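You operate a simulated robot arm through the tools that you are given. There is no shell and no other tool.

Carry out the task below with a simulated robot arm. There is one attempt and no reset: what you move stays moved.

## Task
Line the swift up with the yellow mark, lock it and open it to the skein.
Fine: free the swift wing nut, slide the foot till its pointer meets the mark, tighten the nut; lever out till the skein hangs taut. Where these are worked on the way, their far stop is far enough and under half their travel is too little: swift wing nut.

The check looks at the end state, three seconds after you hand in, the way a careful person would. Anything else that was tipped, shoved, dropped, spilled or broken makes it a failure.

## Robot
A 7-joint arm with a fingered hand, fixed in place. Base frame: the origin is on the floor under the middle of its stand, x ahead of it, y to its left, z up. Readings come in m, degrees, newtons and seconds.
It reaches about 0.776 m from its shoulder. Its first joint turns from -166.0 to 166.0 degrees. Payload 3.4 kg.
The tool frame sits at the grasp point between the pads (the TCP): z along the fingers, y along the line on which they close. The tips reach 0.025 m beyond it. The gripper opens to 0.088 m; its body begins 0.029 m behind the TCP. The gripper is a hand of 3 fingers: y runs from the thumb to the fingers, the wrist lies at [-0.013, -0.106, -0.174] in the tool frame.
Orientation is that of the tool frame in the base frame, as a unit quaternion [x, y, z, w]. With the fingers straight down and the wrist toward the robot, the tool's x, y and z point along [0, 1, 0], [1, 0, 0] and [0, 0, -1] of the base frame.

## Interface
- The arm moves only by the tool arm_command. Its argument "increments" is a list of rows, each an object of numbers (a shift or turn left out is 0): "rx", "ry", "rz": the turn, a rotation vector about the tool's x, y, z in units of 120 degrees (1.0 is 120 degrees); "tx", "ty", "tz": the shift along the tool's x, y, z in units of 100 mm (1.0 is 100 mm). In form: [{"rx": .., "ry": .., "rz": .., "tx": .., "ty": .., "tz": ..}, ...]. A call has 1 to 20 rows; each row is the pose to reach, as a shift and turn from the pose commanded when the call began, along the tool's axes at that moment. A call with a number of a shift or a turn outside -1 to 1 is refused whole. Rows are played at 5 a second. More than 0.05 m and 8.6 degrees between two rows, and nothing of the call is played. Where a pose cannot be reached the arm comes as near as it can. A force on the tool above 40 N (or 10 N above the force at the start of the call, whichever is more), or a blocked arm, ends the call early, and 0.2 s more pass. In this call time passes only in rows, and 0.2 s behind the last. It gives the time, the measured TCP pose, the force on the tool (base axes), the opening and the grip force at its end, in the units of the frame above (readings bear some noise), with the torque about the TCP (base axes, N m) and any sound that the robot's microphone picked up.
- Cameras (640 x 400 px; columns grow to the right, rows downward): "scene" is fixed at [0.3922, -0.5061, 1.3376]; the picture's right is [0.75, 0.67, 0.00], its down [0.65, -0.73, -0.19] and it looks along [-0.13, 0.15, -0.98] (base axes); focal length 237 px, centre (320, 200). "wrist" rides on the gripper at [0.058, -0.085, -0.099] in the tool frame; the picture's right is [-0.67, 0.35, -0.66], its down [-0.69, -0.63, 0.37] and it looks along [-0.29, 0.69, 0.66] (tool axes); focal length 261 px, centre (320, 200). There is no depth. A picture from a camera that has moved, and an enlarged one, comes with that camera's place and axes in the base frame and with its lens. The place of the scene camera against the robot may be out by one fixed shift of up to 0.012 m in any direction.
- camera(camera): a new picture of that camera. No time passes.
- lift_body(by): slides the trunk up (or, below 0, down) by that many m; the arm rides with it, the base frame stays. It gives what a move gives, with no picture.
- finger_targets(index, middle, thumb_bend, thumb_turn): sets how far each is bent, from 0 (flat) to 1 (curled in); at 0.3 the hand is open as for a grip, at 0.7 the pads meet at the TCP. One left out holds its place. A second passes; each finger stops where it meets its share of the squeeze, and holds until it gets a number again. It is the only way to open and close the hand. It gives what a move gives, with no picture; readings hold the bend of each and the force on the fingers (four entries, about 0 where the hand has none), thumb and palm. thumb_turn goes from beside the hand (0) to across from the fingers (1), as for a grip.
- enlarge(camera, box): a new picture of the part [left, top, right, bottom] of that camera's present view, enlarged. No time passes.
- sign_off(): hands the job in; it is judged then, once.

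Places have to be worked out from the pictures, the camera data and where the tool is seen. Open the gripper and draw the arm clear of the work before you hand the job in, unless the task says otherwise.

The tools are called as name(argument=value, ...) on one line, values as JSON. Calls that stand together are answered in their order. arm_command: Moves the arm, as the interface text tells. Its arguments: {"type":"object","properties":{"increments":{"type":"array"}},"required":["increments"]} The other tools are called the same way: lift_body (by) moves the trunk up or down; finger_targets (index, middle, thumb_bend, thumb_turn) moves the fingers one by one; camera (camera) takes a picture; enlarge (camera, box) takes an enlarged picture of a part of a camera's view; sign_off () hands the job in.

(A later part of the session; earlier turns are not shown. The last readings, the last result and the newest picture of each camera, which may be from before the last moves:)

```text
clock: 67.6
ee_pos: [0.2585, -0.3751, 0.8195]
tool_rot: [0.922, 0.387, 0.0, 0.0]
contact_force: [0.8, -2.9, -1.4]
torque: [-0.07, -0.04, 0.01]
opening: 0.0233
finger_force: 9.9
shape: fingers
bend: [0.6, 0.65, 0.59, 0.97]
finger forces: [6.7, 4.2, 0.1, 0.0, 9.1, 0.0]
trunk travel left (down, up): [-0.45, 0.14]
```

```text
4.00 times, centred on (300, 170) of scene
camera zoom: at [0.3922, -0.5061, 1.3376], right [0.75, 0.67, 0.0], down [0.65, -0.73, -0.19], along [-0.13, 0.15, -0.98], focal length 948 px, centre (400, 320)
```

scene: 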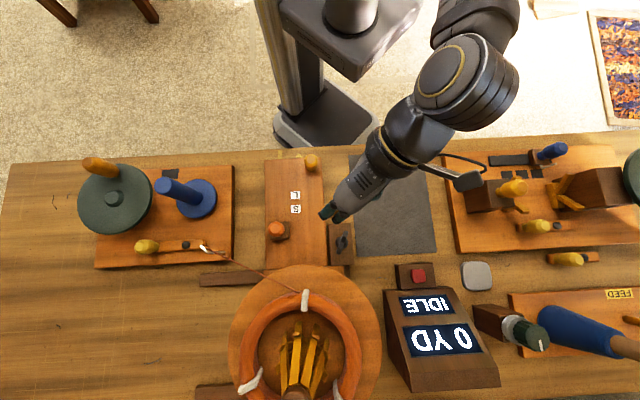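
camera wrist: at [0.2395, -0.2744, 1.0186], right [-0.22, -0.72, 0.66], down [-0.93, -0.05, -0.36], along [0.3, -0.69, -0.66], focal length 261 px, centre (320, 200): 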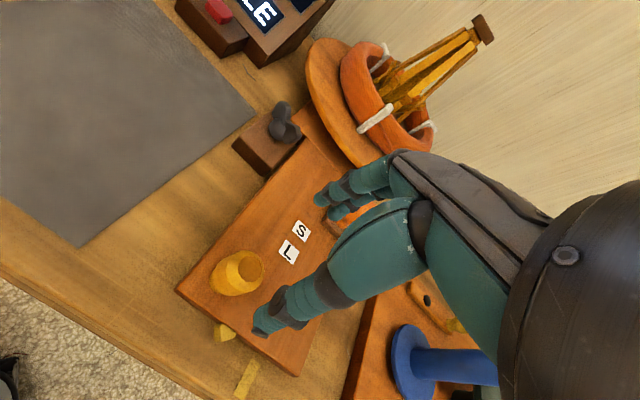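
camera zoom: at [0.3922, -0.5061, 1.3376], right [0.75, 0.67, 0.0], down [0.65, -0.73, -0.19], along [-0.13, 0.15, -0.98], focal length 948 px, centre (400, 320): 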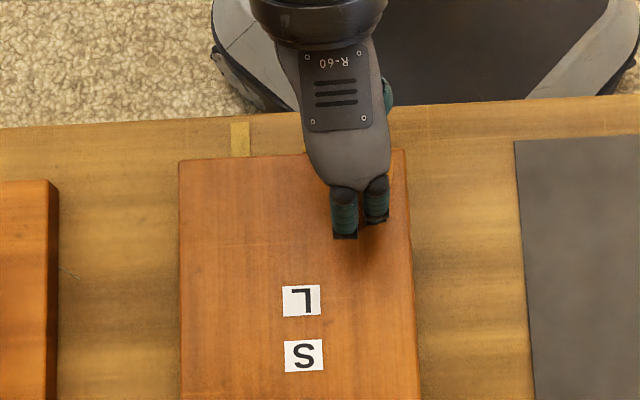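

The knob is gripped and the pointer apex computes to p≈-0.111, against the mark at p≈-0.160. So the foot must slide about 49 mm toward -p. I first slide 20 mm and check that the foot follows freely.

arm_command(increments=[{"tx": -0.04}, {"tx": -0.08}, {"tx": -0.12}, {"tx": -0.16}, {"tx": -0.2}, {"tx": -0.2}])

enlarge(camera="scene", box=[240, 120, 360, 220])

enlarge(camera="wrist", box=[180, 180, 440, 400])

```text
clock: 69.0
ee_pos: [0.2466, -0.3874, 0.8193]
tool_rot: [0.922, 0.387, 0.0, -0.001]
contact_force: [-0.2, 1.3, 0.7]
torque: [0.06, -0.06, 0.03]
opening: 0.0236
finger_force: 9.9
shape: fingers
bend: [0.6, 0.66, 0.59, 0.96]
finger forces: [5.9, 3.2, 0.0, 0.0, 10.3, 0.0]
trunk travel left (down, up): [-0.45, 0.14]
```

```text
4.00 times, centred on (300, 170) of scene
camera zoom: at [0.3922, -0.5061, 1.3376], right [0.75, 0.67, 0.0], down [0.65, -0.73, -0.19], along [-0.13, 0.15, -0.98], focal length 948 px, centre (400, 320)
```

zoom: 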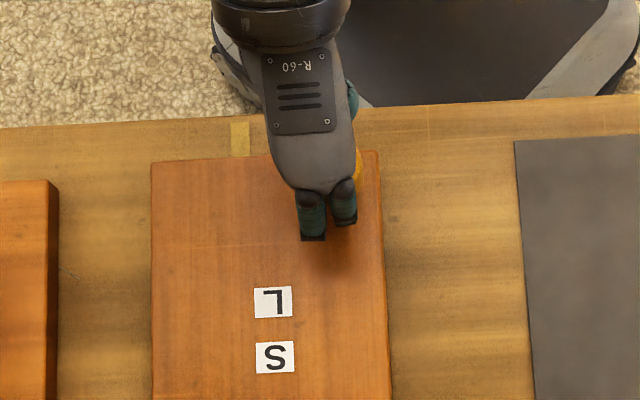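

```text
1.82 times, centred on (310, 290) of wrist
camera zoom: at [0.2276, -0.2881, 0.9175], right [-0.22, -0.72, 0.66], down [-0.93, -0.05, -0.36], along [0.3, -0.69, -0.66], focal length 474 px, centre (338, 36)
```

zoom: 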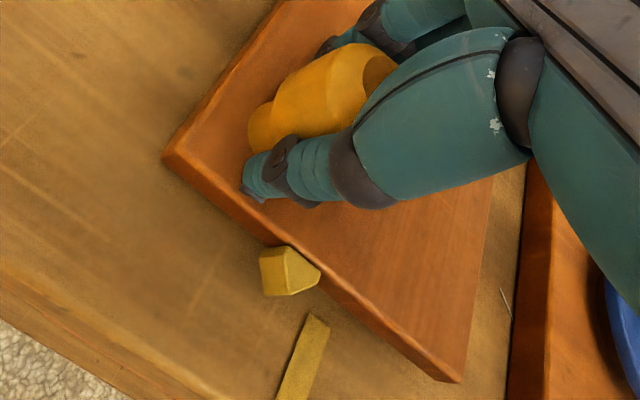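

The foot slides freely with the hand (L label and TCP both moved 17 mm). I slide about 27 mm more, then compare pointer and mark directly.

arm_command(increments=[{"tx": -0.05}, {"tx": -0.1}, {"tx": -0.15}, {"tx": -0.2}, {"tx": -0.25}, {"tx": -0.27}, {"tx": -0.27}])

enlarge(camera="scene", box=[240, 120, 360, 220])

enlarge(camera="wrist", box=[220, 240, 380, 400])

```text
clock: 70.6
ee_pos: [0.2271, -0.4075, 0.8203]
tool_rot: [0.922, 0.387, 0.0, -0.001]
contact_force: [0.8, 1.6, -6.8]
torque: [0.0, 0.0, 0.04]
opening: 0.0234
finger_force: 9.5
shape: fingers
bend: [0.6, 0.66, 0.59, 0.96]
finger forces: [5.8, 3.0, 0.0, 0.0, 9.7, 0.0]
trunk travel left (down, up): [-0.45, 0.14]
```

```text
4.00 times, centred on (300, 170) of scene
camera zoom: at [0.3922, -0.5061, 1.3376], right [0.75, 0.67, 0.0], down [0.65, -0.73, -0.19], along [-0.13, 0.15, -0.98], focal length 948 px, centre (400, 320)
```

zoom: 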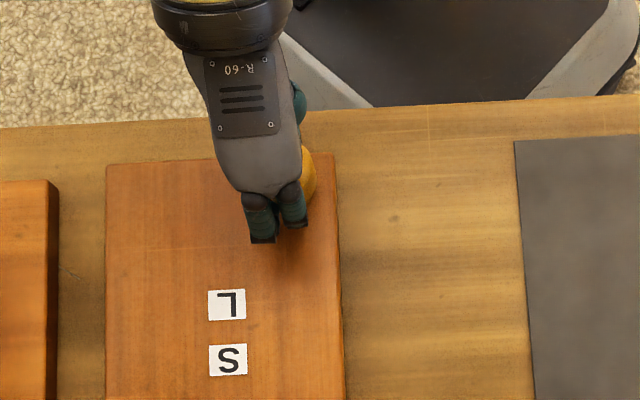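

```text
2.50 times, centred on (300, 320) of wrist
camera zoom: at [0.2084, -0.3078, 0.9184], right [-0.22, -0.72, 0.66], down [-0.93, -0.05, -0.36], along [0.3, -0.69, -0.66], focal length 652 px, centre (370, -100)
```

zoom: 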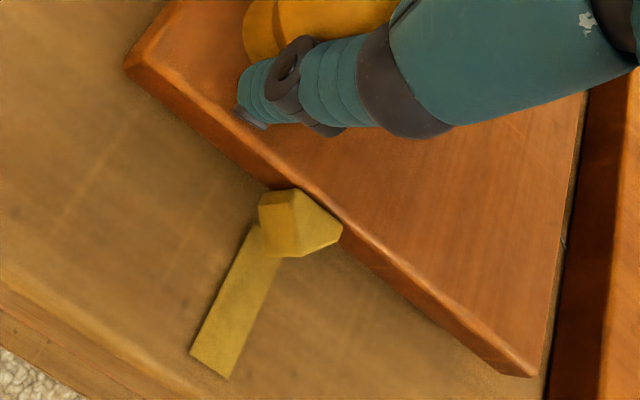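

The pointer is now nearly over the mark: I get p≈-0.159 for the apex against -0.160 for the mark's centre line. I zoom in further to judge the last millimetre.

enlarge(camera="wrist", box=[240, 305, 330, 395])

enlarge(camera="scene", box=[255, 140, 305, 180])

```text
4.44 times, centred on (285, 350) of wrist
camera zoom: at [0.2084, -0.3078, 0.9184], right [-0.22, -0.72, 0.66], down [-0.93, -0.05, -0.36], along [0.3, -0.69, -0.66], focal length 1158 px, centre (476, -467)
```

zoom: 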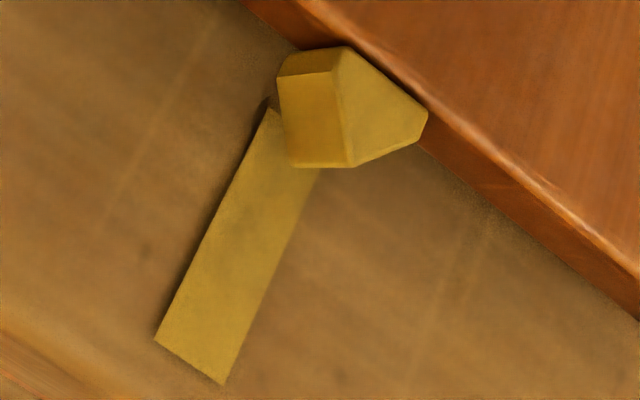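

```text
10.00 times, centred on (280, 160) of scene
camera zoom: at [0.3922, -0.5061, 1.3376], right [0.75, 0.67, 0.0], down [0.65, -0.73, -0.19], along [-0.13, 0.15, -0.98], focal length 2369 px, centre (720, 600)
```

zoom: 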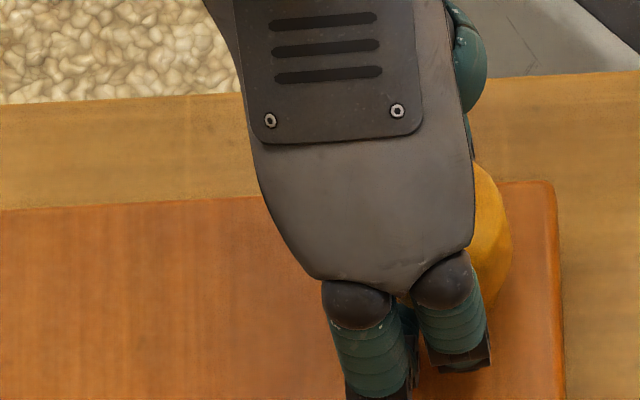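

The apex is within about 1 mm of the mark's centre line, well inside its 11 mm width. I release the knob and rise.

finger_targets(index=0.36, middle=0.36, thumb_bend=0.36)

enlarge(camera="wrist", box=[240, 305, 330, 395])

arm_command(increments=[{"tz": -0.2}, {"tz": -0.4}, {"tz": -0.6}, {"tz": -0.8}, {"tz": -1.0}, {"tz": -1.0}])

camera(camera="wrist")

```text
clock: 71.6
ee_pos: [0.2273, -0.4085, 0.8205]
tool_rot: [0.922, 0.387, 0.0, 0.0]
contact_force: [0.3, -0.6, -0.3]
torque: [0.0, 0.01, 0.02]
opening: 0.0714
finger_force: 0.1
shape: fingers
bend: [0.36, 0.36, 0.36, 0.97]
finger forces: [0.0, 0.0, 0.1, 0.1, 0.1, 0.0]
trunk travel left (down, up): [-0.45, 0.14]
```

```text
4.44 times, centred on (285, 350) of wrist
camera zoom: at [0.2081, -0.3077, 0.9186], right [-0.22, -0.72, 0.66], down [-0.93, -0.05, -0.36], along [0.3, -0.69, -0.66], focal length 1158 px, centre (476, -467)
```

zoom: 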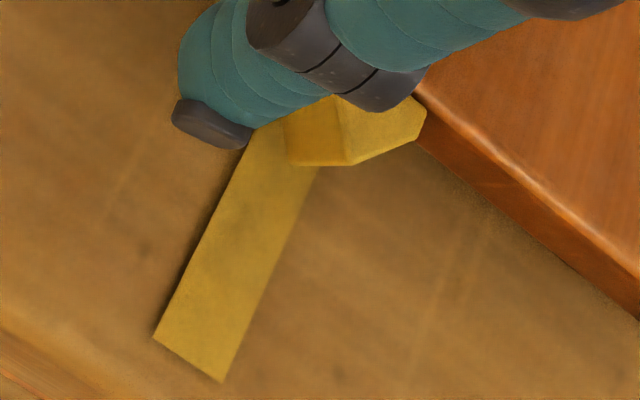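

```text
clock: 73.0
ee_pos: [0.2276, -0.4078, 0.9205]
tool_rot: [0.922, 0.387, -0.001, -0.001]
contact_force: [-0.9, -0.3, -0.5]
torque: [0.01, 0.0, 0.01]
opening: 0.0719
finger_force: 0.1
shape: fingers
bend: [0.36, 0.36, 0.36, 0.97]
finger forces: [0.0, 0.1, 0.1, 0.0, 0.0, 0.0]
trunk travel left (down, up): [-0.45, 0.14]
```

```text
taken
camera wrist: at [0.2088, -0.3081, 1.0197], right [-0.22, -0.72, 0.66], down [-0.93, -0.05, -0.36], along [0.3, -0.69, -0.66], focal length 261 px, centre (320, 200)
```

wrist: 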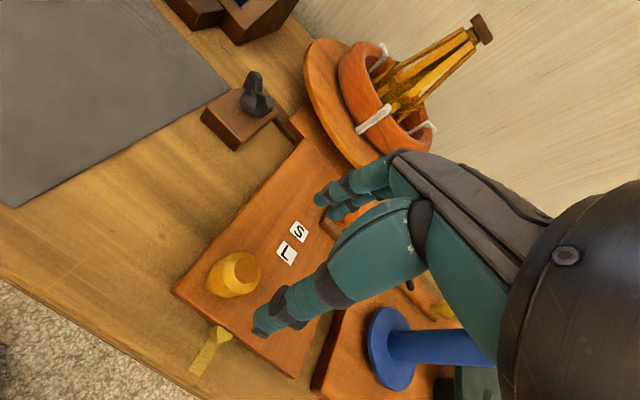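

The pointer stays on the mark after release, and the nut's block stays fixed to the table. Now I go back to the nut to tighten it. Its wings lie at about 18°, so I approach with the hand at that angle.

arm_command(increments=[{"tx": 0.13, "ty": 0.22}, {"tx": 0.27, "ty": 0.45}, {"tx": 0.4, "ty": 0.68}, {"tx": 0.53, "ty": 0.9}, {"tx": 0.53, "ty": 0.9}])

arm_command(increments=[{"rz": 0.05, "tx": 0.12, "ty": 0.2}, {"rz": 0.1, "tx": 0.24, "ty": 0.4}, {"rz": 0.15, "tx": 0.38, "ty": 0.66}, {"rz": 0.2, "tx": 0.52, "ty": 0.92}, {"rz": 0.23, "tx": 0.52, "ty": 0.92}])

enlarge(camera="wrist", box=[160, 130, 440, 370])

enlarge(camera="scene", box=[200, 130, 380, 290])

```text
clock: 74.2
ee_pos: [0.3285, -0.4346, 0.9195]
tool_rot: [0.922, 0.386, 0.0, 0.0]
contact_force: [-1.1, -0.7, -0.6]
torque: [0.01, 0.03, -0.01]
opening: 0.0716
finger_force: 0.1
shape: fingers
bend: [0.36, 0.36, 0.36, 0.97]
finger forces: [0.0, 0.0, 0.0, 0.0, 0.0, 0.1]
trunk travel left (down, up): [-0.45, 0.14]
```

```text
clock: 75.4
ee_pos: [0.4312, -0.4608, 0.9187]
tool_rot: [0.988, 0.155, -0.001, 0.0]
contact_force: [0.1, 0.7, 0.3]
torque: [-0.01, 0.01, -0.01]
opening: 0.072
finger_force: 0.0
shape: fingers
bend: [0.36, 0.36, 0.36, 0.97]
finger forces: [0.0, 0.0, 0.1, 0.0, 0.0, 0.0]
trunk travel left (down, up): [-0.45, 0.14]
```

```text
1.67 times, centred on (300, 250) of wrist
camera zoom: at [0.4624, -0.3639, 1.0174], right [-0.53, -0.54, 0.66], down [-0.85, 0.39, -0.36], along [-0.06, -0.75, -0.66], focal length 434 px, centre (353, 117)
```

zoom: 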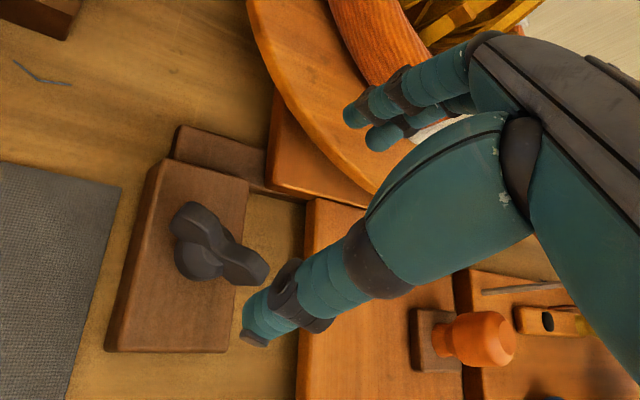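

```text
2.50 times, centred on (290, 210) of scene
camera zoom: at [0.3922, -0.5061, 1.3376], right [0.75, 0.67, 0.0], down [0.65, -0.73, -0.19], along [-0.13, 0.15, -0.98], focal length 592 px, centre (395, 175)
```

zoom: 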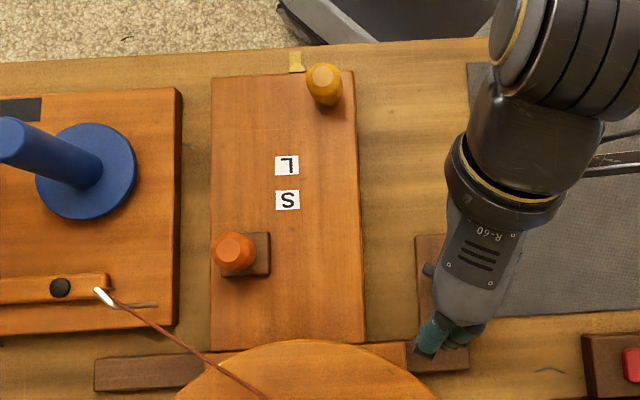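

The pointer and mark are now visible from above. I zoom in to confirm the alignment before I lock it.

enlarge(camera="scene", box=[265, 135, 345, 185])

```text
8.00 times, centred on (305, 160) of scene
camera zoom: at [0.3922, -0.5061, 1.3376], right [0.75, 0.67, 0.0], down [0.65, -0.73, -0.19], along [-0.13, 0.15, -0.98], focal length 1896 px, centre (440, 520)
```

zoom: 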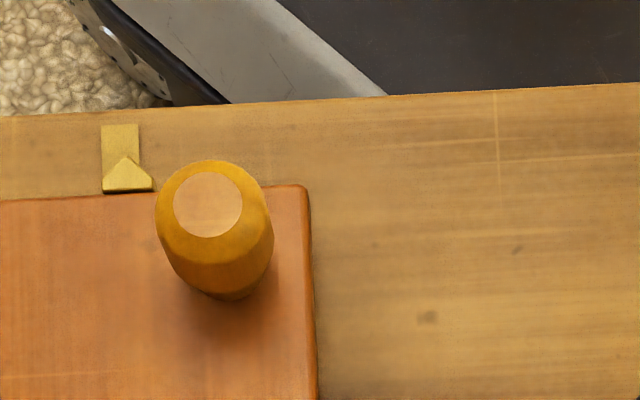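

From above, the apex sits right of the mark's centre, and using both cameras the pointer floats about 2 cm above the table. My single-view estimate was therefore biased by parallax, and it may still be ~6 mm short. The nut isn't locked yet, so I'll put the wrist camera exactly in the mark's plane (p≈-0.160), where height doesn't matter, and check.

arm_command(increments=[{"rz": -0.05, "tx": -0.2, "ty": -0.07}, {"rz": -0.1, "tx": -0.4, "ty": -0.14}, {"rz": -0.15, "tx": -0.6, "ty": -0.21}, {"rz": -0.2, "tx": -0.8, "ty": -0.28}, {"rz": -0.227, "tx": -0.95, "ty": -0.35}, {"rz": -0.227, "tx": -0.95, "ty": -0.35}])

arm_command(increments=[{"tx": -0.16, "ty": -0.18}, {"tx": -0.32, "ty": -0.36}, {"tx": -0.48, "ty": -0.54}, {"tx": -0.64, "ty": -0.72}, {"tx": -0.64, "ty": -0.72}])

arm_command(increments=[{"tx": -0.16, "ty": -0.18}, {"tx": -0.32, "ty": -0.36, "tz": 0.1}, {"tx": -0.48, "ty": -0.54, "tz": 0.2}, {"tx": -0.64, "ty": -0.72, "tz": 0.3}, {"tx": -0.64, "ty": -0.72, "tz": 0.3}])

camera(camera="wrist")

```text
clock: 76.8
ee_pos: [0.3309, -0.4556, 0.9224]
tool_rot: [0.923, 0.385, -0.001, 0.001]
contact_force: [0.7, 0.4, 0.2]
torque: [0.03, 0.02, 0.03]
opening: 0.0715
finger_force: 0.0
shape: fingers
bend: [0.36, 0.36, 0.36, 0.97]
finger forces: [0.0, 0.0, 0.1, 0.1, 0.0, 0.0]
trunk travel left (down, up): [-0.45, 0.14]
```

```text
clock: 78.0
ee_pos: [0.2336, -0.4526, 0.9214]
tool_rot: [0.923, 0.385, 0.0, 0.0]
contact_force: [0.0, 0.7, -0.4]
torque: [0.01, -0.02, 0.01]
opening: 0.0717
finger_force: 0.0
shape: fingers
bend: [0.36, 0.36, 0.36, 0.97]
finger forces: [0.1, 0.0, 0.0, 0.1, 0.1, 0.0]
trunk travel left (down, up): [-0.45, 0.14]
```

```text
clock: 79.2
ee_pos: [0.137, -0.4458, 0.8904]
tool_rot: [0.923, 0.384, 0.0, 0.0]
contact_force: [0.4, -0.2, -1.0]
torque: [0.04, 0.01, 0.01]
opening: 0.0717
finger_force: 0.1
shape: fingers
bend: [0.36, 0.36, 0.36, 0.97]
finger forces: [0.1, 0.0, 0.1, 0.0, 0.0, 0.0]
trunk travel left (down, up): [-0.45, 0.14]
```

```text
taken
camera wrist: at [0.1189, -0.346, 0.9889], right [-0.22, -0.72, 0.66], down [-0.93, -0.04, -0.36], along [0.29, -0.69, -0.66], focal length 261 px, centre (320, 200)
```

wrist: 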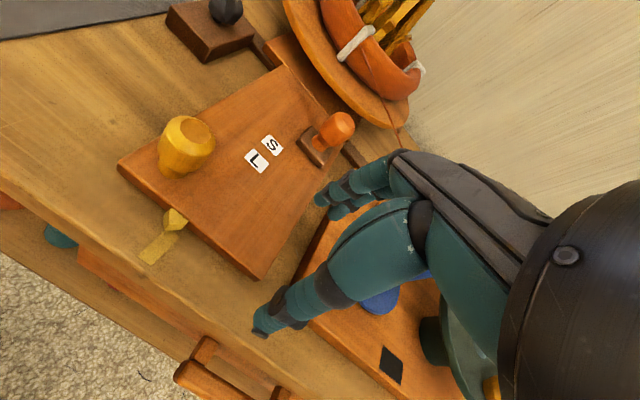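

The camera is at p≈-0.1606, right in the mark's plane. I zoom in on the pointer and mark.

enlarge(camera="wrist", box=[120, 190, 210, 280])

```text
4.44 times, centred on (165, 235) of wrist
camera zoom: at [0.1189, -0.346, 0.9889], right [-0.22, -0.72, 0.66], down [-0.93, -0.04, -0.36], along [0.29, -0.69, -0.66], focal length 1158 px, centre (1009, 44)
```

zoom: 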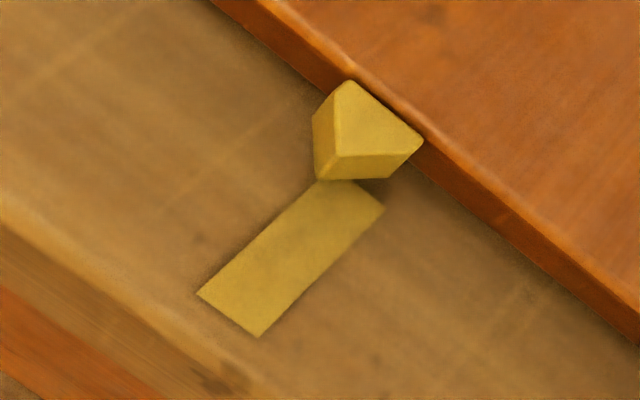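

In this view the apex is at p≈-0.154 and the mark's centre at p≈-0.1604, so the pointer is 6 mm short and sits at the mark's edge. I go back over the knob to slide it the rest of the way.

arm_command(increments=[{"tx": 0.15, "ty": 0.06, "tz": -0.15}, {"tx": 0.35, "ty": 0.15, "tz": -0.3}, {"tx": 0.55, "ty": 0.24, "tz": -0.3}, {"tx": 0.75, "ty": 0.33, "tz": -0.3}, {"tx": 0.905, "ty": 0.375, "tz": -0.3}, {"tx": 0.905, "ty": 0.375, "tz": -0.3}])

arm_command(increments=[{"tz": 0.2}, {"tz": 0.4}, {"tz": 0.6}, {"tz": 0.6}])

enlarge(camera="wrist", box=[180, 130, 440, 350])

```text
clock: 80.6
ee_pos: [0.2254, -0.407, 0.9191]
tool_rot: [0.923, 0.385, -0.001, 0.0]
contact_force: [0.1, -0.5, 0.0]
torque: [0.03, 0.02, 0.02]
opening: 0.0719
finger_force: 0.0
shape: fingers
bend: [0.36, 0.36, 0.36, 0.97]
finger forces: [0.0, 0.0, 0.0, 0.1, 0.0, 0.0]
trunk travel left (down, up): [-0.45, 0.14]
```

```text
clock: 81.6
ee_pos: [0.2273, -0.4088, 0.86]
tool_rot: [0.923, 0.384, -0.001, -0.001]
contact_force: [0.4, 1.3, 0.1]
torque: [-0.03, -0.02, 0.0]
opening: 0.0715
finger_force: 0.0
shape: fingers
bend: [0.36, 0.36, 0.36, 0.97]
finger forces: [0.1, 0.1, 0.0, 0.0, 0.0, 0.0]
trunk travel left (down, up): [-0.45, 0.14]
```

```text
1.82 times, centred on (310, 240) of wrist
camera zoom: at [0.2096, -0.3088, 0.9584], right [-0.22, -0.72, 0.66], down [-0.93, -0.04, -0.36], along [0.29, -0.69, -0.66], focal length 474 px, centre (338, 127)
```

zoom: 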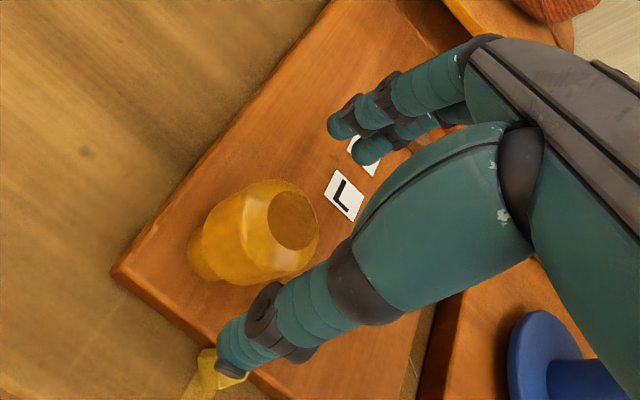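

The knob is again well centred. I descend and close on it.

arm_command(increments=[{"tz": 0.13}, {"tz": 0.26}, {"tz": 0.4}, {"tz": 0.4}])

finger_targets(index=0.7, middle=0.7, thumb_bend=0.7)

arm_command(increments=[{"tx": -0.02}, {"tx": -0.04}, {"tx": -0.06}, {"tx": -0.065}, {"tx": -0.065}])

enlarge(camera="scene", box=[240, 120, 360, 220])

enlarge(camera="wrist", box=[240, 305, 330, 395])

```text
clock: 82.6
ee_pos: [0.2273, -0.409, 0.8192]
tool_rot: [0.923, 0.385, 0.0, 0.0]
contact_force: [0.2, 0.0, -0.5]
torque: [0.0, 0.0, 0.01]
opening: 0.0716
finger_force: 0.1
shape: fingers
bend: [0.36, 0.36, 0.36, 0.97]
finger forces: [0.0, 0.0, 0.1, 0.1, 0.0, 0.0]
trunk travel left (down, up): [-0.45, 0.14]
```

```text
clock: 83.6
ee_pos: [0.2272, -0.4074, 0.8198]
tool_rot: [0.923, 0.384, 0.0, -0.001]
contact_force: [-2.8, 0.3, -1.2]
torque: [-0.04, 0.03, 0.06]
opening: 0.0231
finger_force: 9.0
shape: fingers
bend: [0.61, 0.66, 0.58, 0.97]
finger forces: [5.6, 2.9, 0.1, 0.0, 10.4, 0.1]
trunk travel left (down, up): [-0.45, 0.14]
```

```text
clock: 84.8
ee_pos: [0.2225, -0.4132, 0.8207]
tool_rot: [0.923, 0.384, -0.001, 0.0]
contact_force: [0.7, 3.5, -3.5]
torque: [0.02, -0.02, 0.03]
opening: 0.0232
finger_force: 8.9
shape: fingers
bend: [0.61, 0.67, 0.59, 0.96]
finger forces: [6.0, 2.5, 0.0, 0.1, 9.9, 0.1]
trunk travel left (down, up): [-0.45, 0.14]
```

```text
4.00 times, centred on (300, 170) of scene
camera zoom: at [0.3922, -0.5061, 1.3376], right [0.75, 0.67, 0.0], down [0.65, -0.73, -0.19], along [-0.13, 0.15, -0.98], focal length 948 px, centre (400, 320)
```

zoom: 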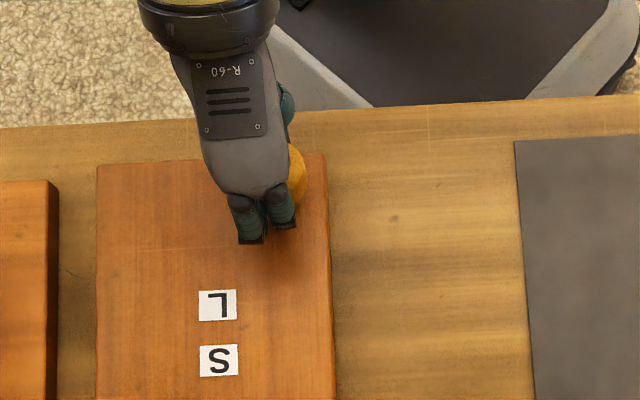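

```text
4.44 times, centred on (285, 350) of wrist
camera zoom: at [0.2047, -0.3127, 0.9179], right [-0.22, -0.72, 0.66], down [-0.93, -0.04, -0.36], along [0.29, -0.69, -0.66], focal length 1158 px, centre (476, -467)
```

zoom: 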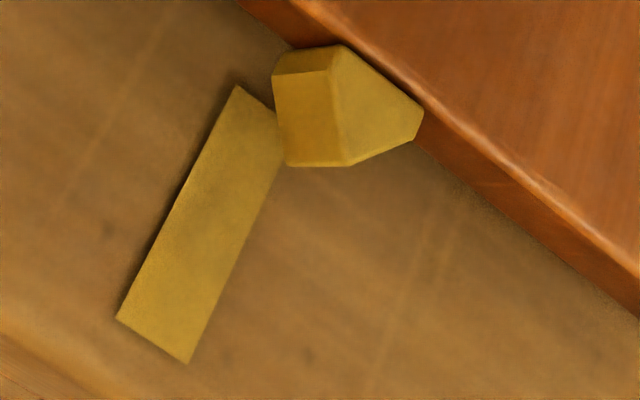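

L label shows 5.7 mm of travel, so the apex should now be at p≈-0.160, on the mark's centre. I release, rise, and head back to the nut at 18°, then recheck from the scene camera.

finger_targets(index=0.36, middle=0.36, thumb_bend=0.36)

arm_command(increments=[{"tz": -0.2}, {"tz": -0.4}, {"tz": -0.6}, {"tz": -0.8}, {"tz": -1.0}, {"tz": -1.0}])

arm_command(increments=[{"tx": 0.13, "ty": 0.22}, {"tx": 0.27, "ty": 0.45}, {"tx": 0.4, "ty": 0.68}, {"tx": 0.55, "ty": 0.91}, {"tx": 0.55, "ty": 0.91}])

enlarge(camera="scene", box=[265, 135, 345, 185])

```text
clock: 85.8
ee_pos: [0.2214, -0.4139, 0.8194]
tool_rot: [0.923, 0.384, 0.0, 0.001]
contact_force: [-0.8, -0.1, -0.3]
torque: [0.01, 0.0, -0.01]
opening: 0.0717
finger_force: 0.0
shape: fingers
bend: [0.36, 0.36, 0.36, 0.97]
finger forces: [0.0, 0.1, 0.1, 0.0, 0.0, 0.0]
trunk travel left (down, up): [-0.45, 0.14]
```

```text
clock: 87.2
ee_pos: [0.2236, -0.4137, 0.9197]
tool_rot: [0.923, 0.384, 0.0, -0.001]
contact_force: [0.3, 0.3, 0.9]
torque: [-0.04, 0.0, 0.0]
opening: 0.0716
finger_force: 0.1
shape: fingers
bend: [0.36, 0.36, 0.36, 0.97]
finger forces: [0.0, 0.0, 0.0, 0.0, 0.1, 0.0]
trunk travel left (down, up): [-0.45, 0.14]
```

```text
clock: 88.4
ee_pos: [0.326, -0.4383, 0.9186]
tool_rot: [0.923, 0.384, -0.002, -0.001]
contact_force: [0.8, -0.7, -0.2]
torque: [-0.01, -0.01, -0.02]
opening: 0.0717
finger_force: 0.0
shape: fingers
bend: [0.36, 0.36, 0.36, 0.97]
finger forces: [0.0, 0.0, 0.0, 0.1, 0.0, 0.0]
trunk travel left (down, up): [-0.45, 0.14]
```

```text
8.00 times, centred on (305, 160) of scene
camera zoom: at [0.3922, -0.5061, 1.3376], right [0.75, 0.67, 0.0], down [0.65, -0.73, -0.19], along [-0.13, 0.15, -0.98], focal length 1896 px, centre (440, 520)
```

zoom: 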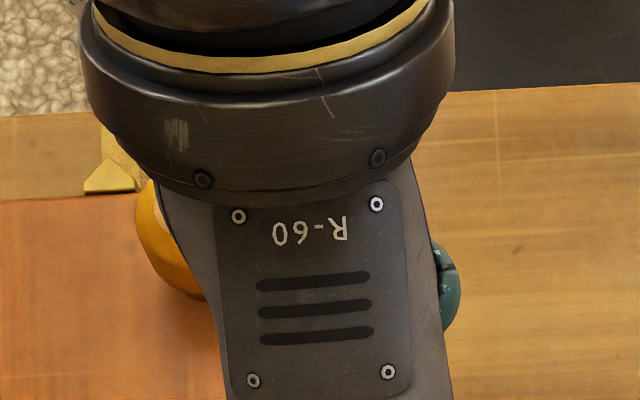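

The pointer apex reads p≈-0.1594 from the scene camera too, against the mark at -0.1597, so it is aligned. On to the nut.

arm_command(increments=[{"rz": 0.05, "tx": 0.13, "ty": 0.2}, {"rz": 0.1, "tx": 0.26, "ty": 0.4}, {"rz": 0.15, "tx": 0.4, "ty": 0.64}, {"rz": 0.2, "tx": 0.59, "ty": 0.9}, {"rz": 0.225, "tx": 0.59, "ty": 0.9}, {"rz": 0.225, "tx": 0.59, "ty": 0.9}])

enlarge(camera="wrist", box=[160, 130, 440, 370])

enlarge(camera="scene", box=[255, 135, 335, 185])

```text
clock: 89.8
ee_pos: [0.431, -0.4603, 0.9217]
tool_rot: [0.988, 0.157, -0.001, 0.0]
contact_force: [-0.1, 0.5, -0.6]
torque: [-0.03, 0.0, -0.01]
opening: 0.0718
finger_force: 0.0
shape: fingers
bend: [0.36, 0.36, 0.36, 0.97]
finger forces: [0.1, 0.1, 0.0, 0.0, 0.0, 0.0]
trunk travel left (down, up): [-0.45, 0.14]
```

```text
1.67 times, centred on (300, 250) of wrist
camera zoom: at [0.4611, -0.3623, 1.019], right [-0.53, -0.54, 0.66], down [-0.85, 0.38, -0.37], along [-0.06, -0.75, -0.66], focal length 434 px, centre (353, 117)
```

zoom: 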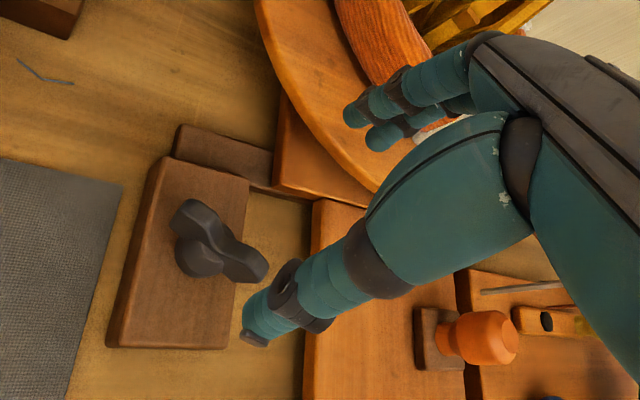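

```text
8.00 times, centred on (295, 160) of scene
camera zoom: at [0.3922, -0.5061, 1.3376], right [0.75, 0.67, 0.0], down [0.65, -0.73, -0.19], along [-0.13, 0.15, -0.98], focal length 1896 px, centre (520, 520)
```

zoom: 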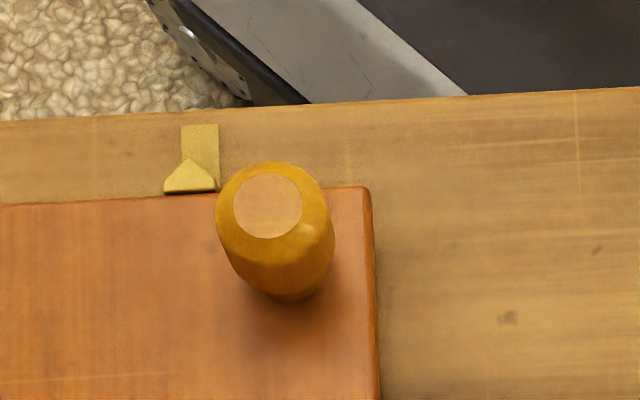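

The alignment holds within about 1 mm. The wings run along the hand's x axis, so I descend over the nut in two stages.

arm_command(increments=[{"tz": 0.15}, {"tz": 0.3}, {"tz": 0.45}, {"tz": 0.6}, {"tz": 0.68}, {"tz": 0.68}])

enlarge(camera="wrist", box=[180, 130, 440, 350])

enlarge(camera="scene", box=[260, 180, 400, 300])

```text
clock: 91.2
ee_pos: [0.4322, -0.4589, 0.8529]
tool_rot: [0.987, 0.159, -0.001, 0.0]
contact_force: [0.5, 0.0, 0.1]
torque: [-0.02, 0.0, -0.01]
opening: 0.0718
finger_force: 0.0
shape: fingers
bend: [0.36, 0.36, 0.36, 0.97]
finger forces: [0.0, 0.0, 0.1, 0.0, 0.1, 0.0]
trunk travel left (down, up): [-0.45, 0.14]
```

```text
1.82 times, centred on (310, 240) of wrist
camera zoom: at [0.4617, -0.3608, 0.9508], right [-0.53, -0.54, 0.66], down [-0.85, 0.38, -0.36], along [-0.06, -0.75, -0.66], focal length 474 px, centre (338, 127)
```

zoom: 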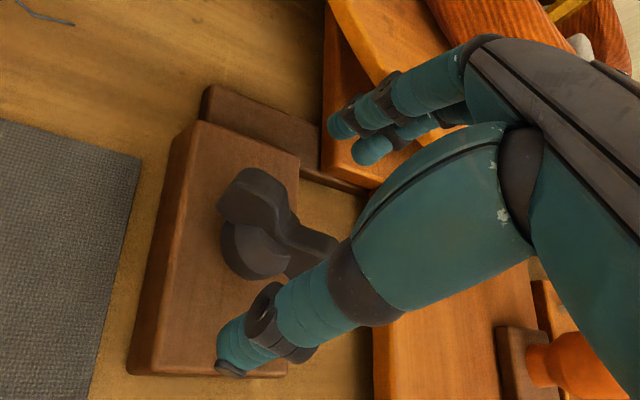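

```text
3.33 times, centred on (330, 240) of scene
camera zoom: at [0.3922, -0.5061, 1.3376], right [0.75, 0.67, 0.0], down [0.65, -0.73, -0.19], along [-0.13, 0.15, -0.98], focal length 790 px, centre (287, 67)
```

zoom: 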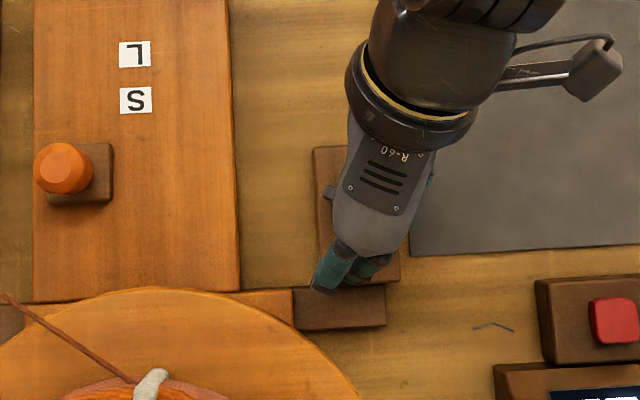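

Clear all round, with the disc further away now that the foot has moved. I go down the last 35 mm and close on the wings.

arm_command(increments=[{"tz": 0.1}, {"tz": 0.2}, {"tz": 0.3}, {"tz": 0.355}, {"tz": 0.355}])

finger_targets(index=0.72, middle=0.72, thumb_bend=0.72)

enlarge(camera="wrist", box=[180, 130, 440, 350])

```text
clock: 92.4
ee_pos: [0.4315, -0.4572, 0.8153]
tool_rot: [0.987, 0.158, -0.001, 0.0]
contact_force: [0.2, 0.3, -1.0]
torque: [0.0, 0.0, 0.02]
opening: 0.0718
finger_force: 0.1
shape: fingers
bend: [0.36, 0.36, 0.36, 0.97]
finger forces: [0.1, 0.0, 0.1, 0.0, 0.1, 0.0]
trunk travel left (down, up): [-0.45, 0.14]
```

```text
clock: 93.4
ee_pos: [0.4312, -0.4592, 0.8152]
tool_rot: [0.987, 0.158, 0.0, 0.0]
contact_force: [3.1, -10.9, -0.4]
torque: [-0.17, -0.05, 0.04]
opening: 0.017
finger_force: 13.0
shape: fingers
bend: [0.59, 0.62, 0.63, 0.97]
finger forces: [9.0, 9.1, 0.1, 0.0, 7.4, 0.1]
trunk travel left (down, up): [-0.45, 0.14]
```

```text
1.82 times, centred on (310, 240) of wrist
camera zoom: at [0.4613, -0.3617, 0.913], right [-0.53, -0.54, 0.66], down [-0.85, 0.38, -0.36], along [-0.06, -0.75, -0.66], focal length 474 px, centre (338, 127)
```

zoom: 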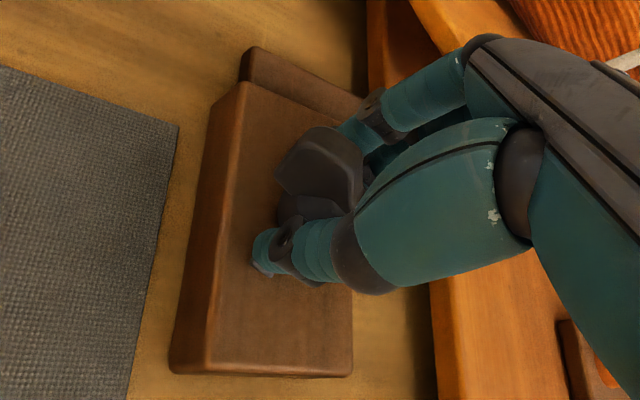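

Good grip on both wings. Now tightening: I turn clockwise 36° (to about -18°), the limit of comfortable reach on this side.

arm_command(increments=[{"rz": 0.05}, {"rz": 0.1}, {"rz": 0.15}, {"rz": 0.2}, {"rz": 0.25}, {"rz": 0.3}])

enlarge(camera="wrist", box=[180, 130, 440, 350])

```text
clock: 94.8
ee_pos: [0.432, -0.4601, 0.8152]
tool_rot: [0.988, -0.157, -0.002, 0.0]
contact_force: [-0.4, -9.7, -7.6]
torque: [-0.2, -0.01, 0.09]
opening: 0.0174
finger_force: 12.8
shape: fingers
bend: [0.58, 0.62, 0.64, 0.97]
finger forces: [9.3, 8.0, 0.0, 0.1, 7.1, 0.0]
trunk travel left (down, up): [-0.45, 0.14]
```

```text
1.82 times, centred on (310, 240) of wrist
camera zoom: at [0.5142, -0.398, 0.9138], right [-0.74, -0.13, 0.66], down [-0.46, 0.81, -0.36], along [-0.49, -0.57, -0.66], focal length 474 px, centre (338, 127)
```

zoom: 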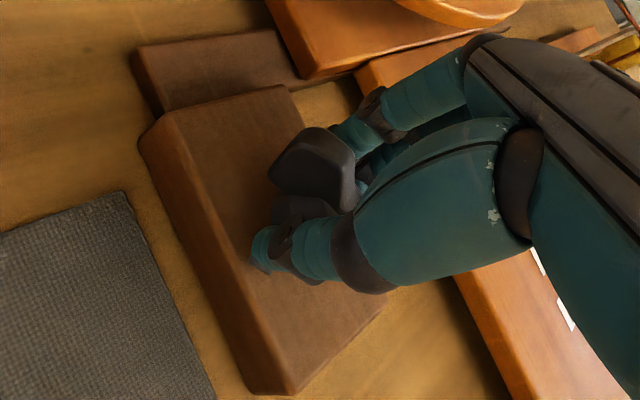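

No stop yet and no reach trouble. I take 5° more before regripping.

arm_command(increments=[{"rz": 0.025}, {"rz": 0.05}])

finger_targets(index=0.38, middle=0.38, thumb_bend=0.38)

arm_command(increments=[{"tz": -0.15, "rz": -0.01}, {"tz": -0.3, "rz": -0.02}, {"tz": -0.45, "rz": -0.03}, {"tz": -0.6, "rz": -0.05}, {"tz": -0.6, "rz": -0.05}])

camera(camera="wrist")

```text
clock: 95.4
ee_pos: [0.4306, -0.4601, 0.8157]
tool_rot: [0.978, -0.207, -0.001, 0.0]
contact_force: [-2.7, -12.4, -5.4]
torque: [-0.22, 0.03, 0.06]
opening: 0.017
finger_force: 12.9
shape: fingers
bend: [0.57, 0.62, 0.64, 0.97]
finger forces: [10.4, 8.6, 0.1, 0.0, 6.4, 0.0]
trunk travel left (down, up): [-0.45, 0.14]
```

```text
clock: 96.4
ee_pos: [0.4317, -0.4575, 0.816]
tool_rot: [0.978, -0.206, -0.001, 0.0]
contact_force: [-0.6, 0.1, 0.1]
torque: [0.0, -0.03, -0.04]
opening: 0.0676
finger_force: 0.1
shape: fingers
bend: [0.38, 0.38, 0.38, 0.97]
finger forces: [0.0, 0.0, 0.0, 0.1, 0.0, 0.0]
trunk travel left (down, up): [-0.45, 0.14]
```

```text
clock: 97.6
ee_pos: [0.4321, -0.4608, 0.8765]
tool_rot: [0.988, -0.154, -0.001, 0.0]
contact_force: [-0.1, 0.3, 0.3]
torque: [0.01, 0.04, -0.01]
opening: 0.0675
finger_force: 0.1
shape: fingers
bend: [0.38, 0.38, 0.38, 0.97]
finger forces: [0.0, 0.0, 0.1, 0.1, 0.0, 0.0]
trunk travel left (down, up): [-0.45, 0.14]
```

```text
taken
camera wrist: at [0.5142, -0.3984, 0.9751], right [-0.74, -0.13, 0.66], down [-0.46, 0.81, -0.37], along [-0.48, -0.57, -0.66], focal length 261 px, centre (320, 200)
```

wrist: 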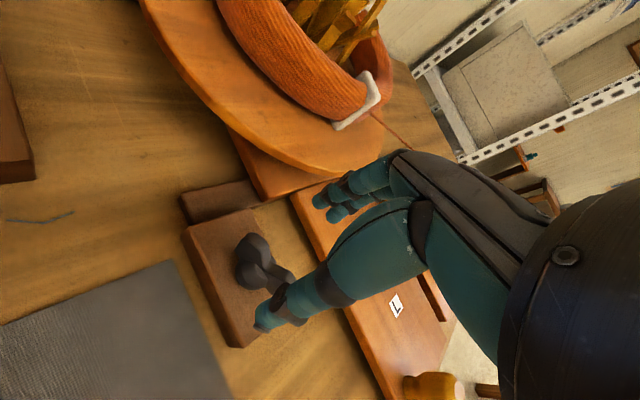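

The nut was carried to about -24° (i.e. 156°). Now I swing the hand counter-clockwise to +92° above the nut, keeping the wrist inside its reach, to take the next bite.

arm_command(increments=[{"rz": -0.0655}, {"rz": -0.131}, {"rz": -0.1965}, {"rz": -0.262}, {"rz": -0.3275}, {"rz": -0.393}, {"rz": -0.4585}, {"rz": -0.524}, {"rz": -0.5895}, {"rz": -0.655}, {"rz": -0.7205}, {"rz": -0.786}, {"rz": -0.8515}, {"rz": -0.917}, {"rz": -0.917}])

enlarge(camera="wrist", box=[180, 130, 440, 350])

enlarge(camera="scene", box=[260, 180, 400, 300])

```text
clock: 100.8
ee_pos: [0.4326, -0.4608, 0.8759]
tool_rot: [0.693, 0.721, 0.0, 0.0]
contact_force: [-0.2, -0.1, -0.5]
torque: [0.02, 0.0, -0.02]
opening: 0.0678
finger_force: 0.2
shape: fingers
bend: [0.38, 0.38, 0.38, 0.97]
finger forces: [0.0, 0.0, 0.0, 0.0, 0.1, 0.0]
trunk travel left (down, up): [-0.45, 0.14]
```

```text
1.82 times, centred on (310, 240) of wrist
camera zoom: at [0.3462, -0.4065, 0.9734], right [0.38, -0.66, 0.66], down [-0.6, -0.71, -0.37], along [0.7, -0.26, -0.66], focal length 474 px, centre (338, 127)
```

zoom: 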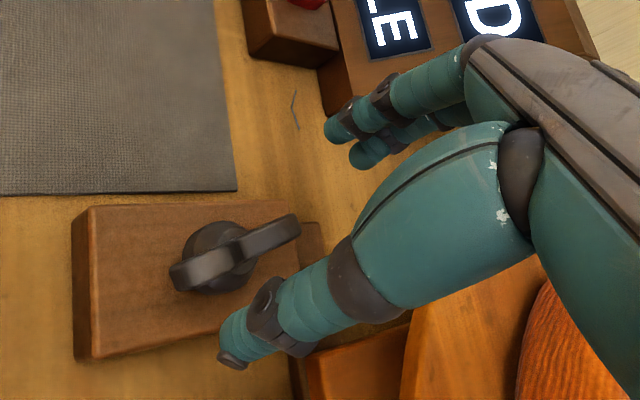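

```text
3.33 times, centred on (330, 240) of scene
camera zoom: at [0.3922, -0.5061, 1.3376], right [0.75, 0.67, 0.0], down [0.65, -0.73, -0.19], along [-0.13, 0.15, -0.98], focal length 790 px, centre (287, 67)
```

zoom: 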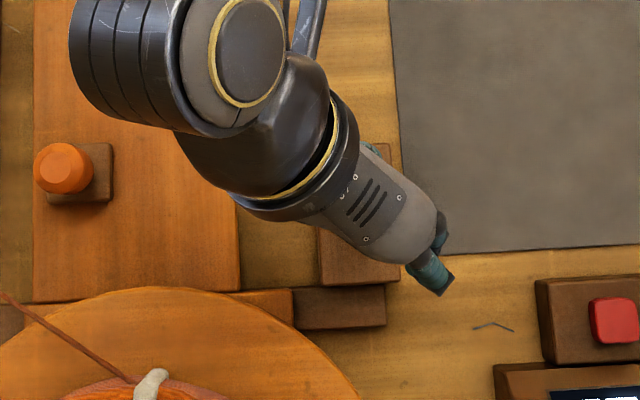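

The wings stand about 60° to the hand, the mirror of the earlier grip, so a clockwise turn will carry them. I descend with a 5° further turn and a 4 mm +x offset.

arm_command(increments=[{"tz": 0.12, "tx": 0.01, "rz": -0.01}, {"tz": 0.24, "tx": 0.02, "rz": -0.02}, {"tz": 0.36, "tx": 0.03, "rz": -0.03}, {"tz": 0.48, "tx": 0.04, "rz": -0.04}, {"tz": 0.595, "tx": 0.04, "rz": -0.045}, {"tz": 0.595, "tx": 0.04, "rz": -0.045}])

enlarge(camera="wrist", box=[180, 130, 440, 350])

```text
clock: 102.2
ee_pos: [0.432, -0.4556, 0.8169]
tool_rot: [0.658, 0.753, -0.001, 0.0]
contact_force: [0.7, -1.6, -0.3]
torque: [-0.01, 0.0, 0.02]
opening: 0.0675
finger_force: 0.1
shape: fingers
bend: [0.38, 0.38, 0.38, 0.97]
finger forces: [0.0, 0.0, 0.0, 0.0, 0.0, 0.0]
trunk travel left (down, up): [-0.45, 0.14]
```

```text
1.82 times, centred on (310, 240) of wrist
camera zoom: at [0.3412, -0.4105, 0.9153], right [0.44, -0.62, 0.65], down [-0.53, -0.76, -0.37], along [0.73, -0.19, -0.66], focal length 474 px, centre (338, 127)
```

zoom: 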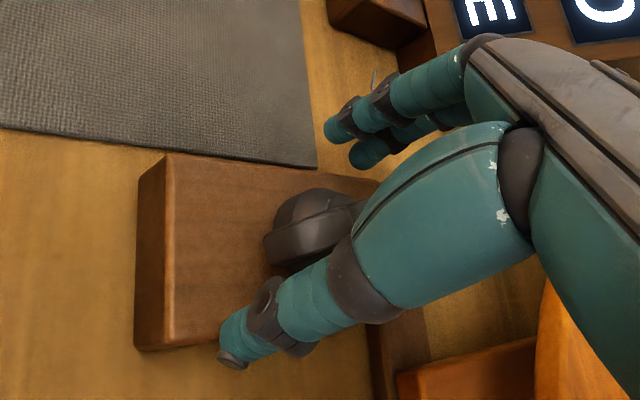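

No contact during the descent, and the hand is at 97.7°. I close on the wings.

finger_targets(index=0.72, middle=0.72, thumb_bend=0.68)

enlarge(camera="wrist", box=[180, 130, 440, 350])

```text
clock: 103.2
ee_pos: [0.4324, -0.4568, 0.8164]
tool_rot: [0.659, 0.752, -0.001, 0.0]
contact_force: [7.0, -3.3, -2.5]
torque: [-0.08, -0.07, 0.02]
opening: 0.0159
finger_force: 9.9
shape: fingers
bend: [0.71, 0.63, 0.6, 0.97]
finger forces: [5.1, 8.3, 0.0, 0.0, 5.9, 0.0]
trunk travel left (down, up): [-0.45, 0.14]
```

```text
1.82 times, centred on (310, 240) of wrist
camera zoom: at [0.3422, -0.4108, 0.9151], right [0.44, -0.62, 0.65], down [-0.53, -0.76, -0.37], along [0.73, -0.19, -0.66], focal length 474 px, centre (338, 127)
```

zoom: 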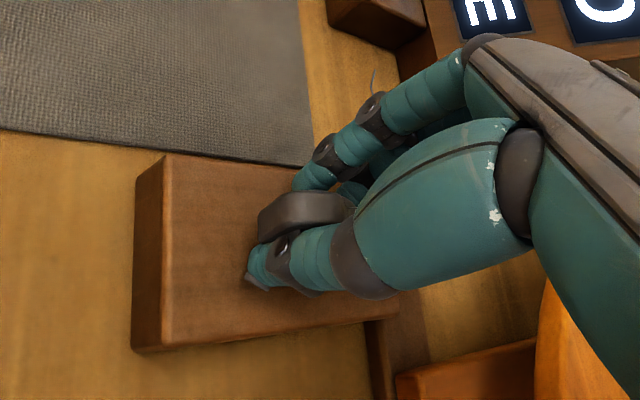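

Wings are held (5–8 N per finger). I turn clockwise 36° about the nut axis.

arm_command(increments=[{"rz": 0.05, "ty": 0.004}, {"rz": 0.1, "ty": 0.008, "tx": -0.001}, {"rz": 0.15, "ty": 0.012, "tx": -0.002}, {"rz": 0.2, "ty": 0.016, "tx": -0.004}, {"rz": 0.25, "ty": 0.02, "tx": -0.006}, {"rz": 0.3, "ty": 0.024, "tx": -0.008}])

enlarge(camera="wrist", box=[180, 130, 440, 350])

```text
clock: 104.6
ee_pos: [0.4333, -0.4569, 0.8171]
tool_rot: [0.86, 0.511, 0.0, 0.0]
contact_force: [7.1, -9.1, 3.0]
torque: [-0.15, -0.15, 0.12]
opening: 0.0161
finger_force: 11.9
shape: fingers
bend: [0.71, 0.62, 0.61, 0.99]
finger forces: [6.7, 10.8, 0.0, 0.1, 6.8, 0.0]
trunk travel left (down, up): [-0.45, 0.14]
```

```text
1.82 times, centred on (310, 240) of wrist
camera zoom: at [0.3884, -0.3662, 0.9144], right [-0.01, -0.75, 0.66], down [-0.88, -0.3, -0.37], along [0.47, -0.58, -0.66], focal length 474 px, centre (338, 127)
```

zoom: 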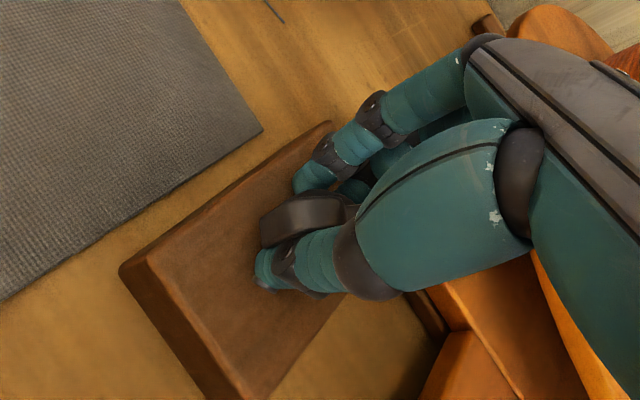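

The wings follow (torque 0.12 Nm). I continue clockwise.

arm_command(increments=[{"rz": 0.05, "ty": 0.003}, {"rz": 0.1, "ty": 0.006, "tx": -0.002}, {"rz": 0.15, "ty": 0.008, "tx": -0.004}, {"rz": 0.2, "ty": 0.01, "tx": -0.007}, {"rz": 0.25, "ty": 0.011, "tx": -0.01}, {"rz": 0.3, "ty": 0.012, "tx": -0.013}])

enlarge(camera="wrist", box=[180, 130, 440, 350])

```text
clock: 106.0
ee_pos: [0.4337, -0.459, 0.8164]
tool_rot: [0.975, 0.221, 0.0, -0.001]
contact_force: [5.9, -10.9, 1.7]
torque: [-0.23, -0.16, 0.14]
opening: 0.0159
finger_force: 12.6
shape: fingers
bend: [0.71, 0.61, 0.62, 0.98]
finger forces: [9.4, 10.6, 0.0, 0.0, 5.0, 0.0]
trunk travel left (down, up): [-0.45, 0.14]
```

```text
1.82 times, centred on (310, 240) of wrist
camera zoom: at [0.4513, -0.3581, 0.9146], right [-0.45, -0.6, 0.66], down [-0.89, 0.27, -0.36], along [0.04, -0.75, -0.66], focal length 474 px, centre (338, 127)
```

zoom: 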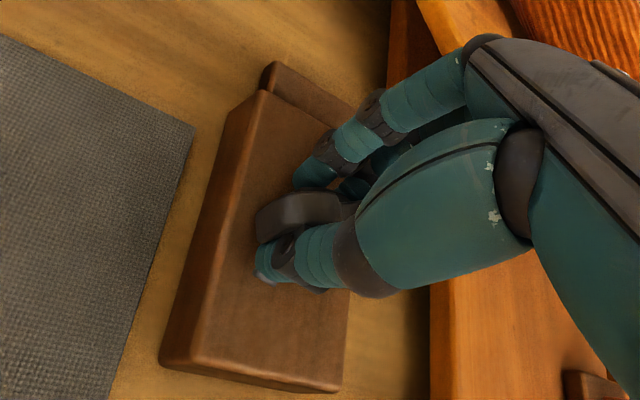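

Still following (torque 0.14 Nm), about 40° to go. I continue.

arm_command(increments=[{"rz": 0.05}, {"rz": 0.1}, {"rz": 0.15, "tx": -0.003}, {"rz": 0.2, "tx": -0.005}, {"rz": 0.25, "tx": -0.008}, {"rz": 0.3, "tx": -0.01}])

enlarge(camera="wrist", box=[180, 130, 440, 350])

```text
clock: 107.4
ee_pos: [0.4366, -0.4587, 0.8159]
tool_rot: [0.996, -0.09, 0.001, 0.002]
contact_force: [12.9, -15.5, 5.2]
torque: [-0.46, -0.41, 0.65]
opening: 0.0174
finger_force: 21.5
shape: fingers
bend: [0.59, 0.58, 0.62, 1.0]
finger forces: [14.2, 17.9, 0.0, 0.0, 11.2, 0.1]
trunk travel left (down, up): [-0.45, 0.14]
```

```text
1.82 times, centred on (310, 240) of wrist
camera zoom: at [0.5094, -0.3861, 0.9142], right [-0.72, -0.22, 0.66], down [-0.56, 0.74, -0.37], along [-0.4, -0.63, -0.66], focal length 474 px, centre (338, 127)
```

zoom: 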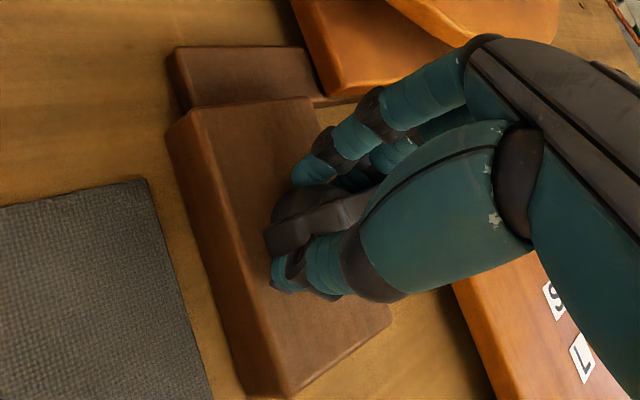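

Torque has jumped to 0.65 Nm, so the nut is coming up on its tight stop. I give it a few degrees more to seat it.

arm_command(increments=[{"rz": 0.03}, {"rz": 0.06}])

```text
clock: 108.0
ee_pos: [0.4354, -0.4599, 0.817]
tool_rot: [0.988, -0.152, 0.001, 0.002]
contact_force: [18.1, -15.5, 3.6]
torque: [-0.51, -0.71, 0.98]
opening: 0.0184
finger_force: 28.7
shape: fingers
bend: [0.71, 0.58, 0.62, 1.0]
finger forces: [18.2, 22.2, 0.0, 0.0, 17.2, 0.1]
trunk travel left (down, up): [-0.45, 0.14]
```

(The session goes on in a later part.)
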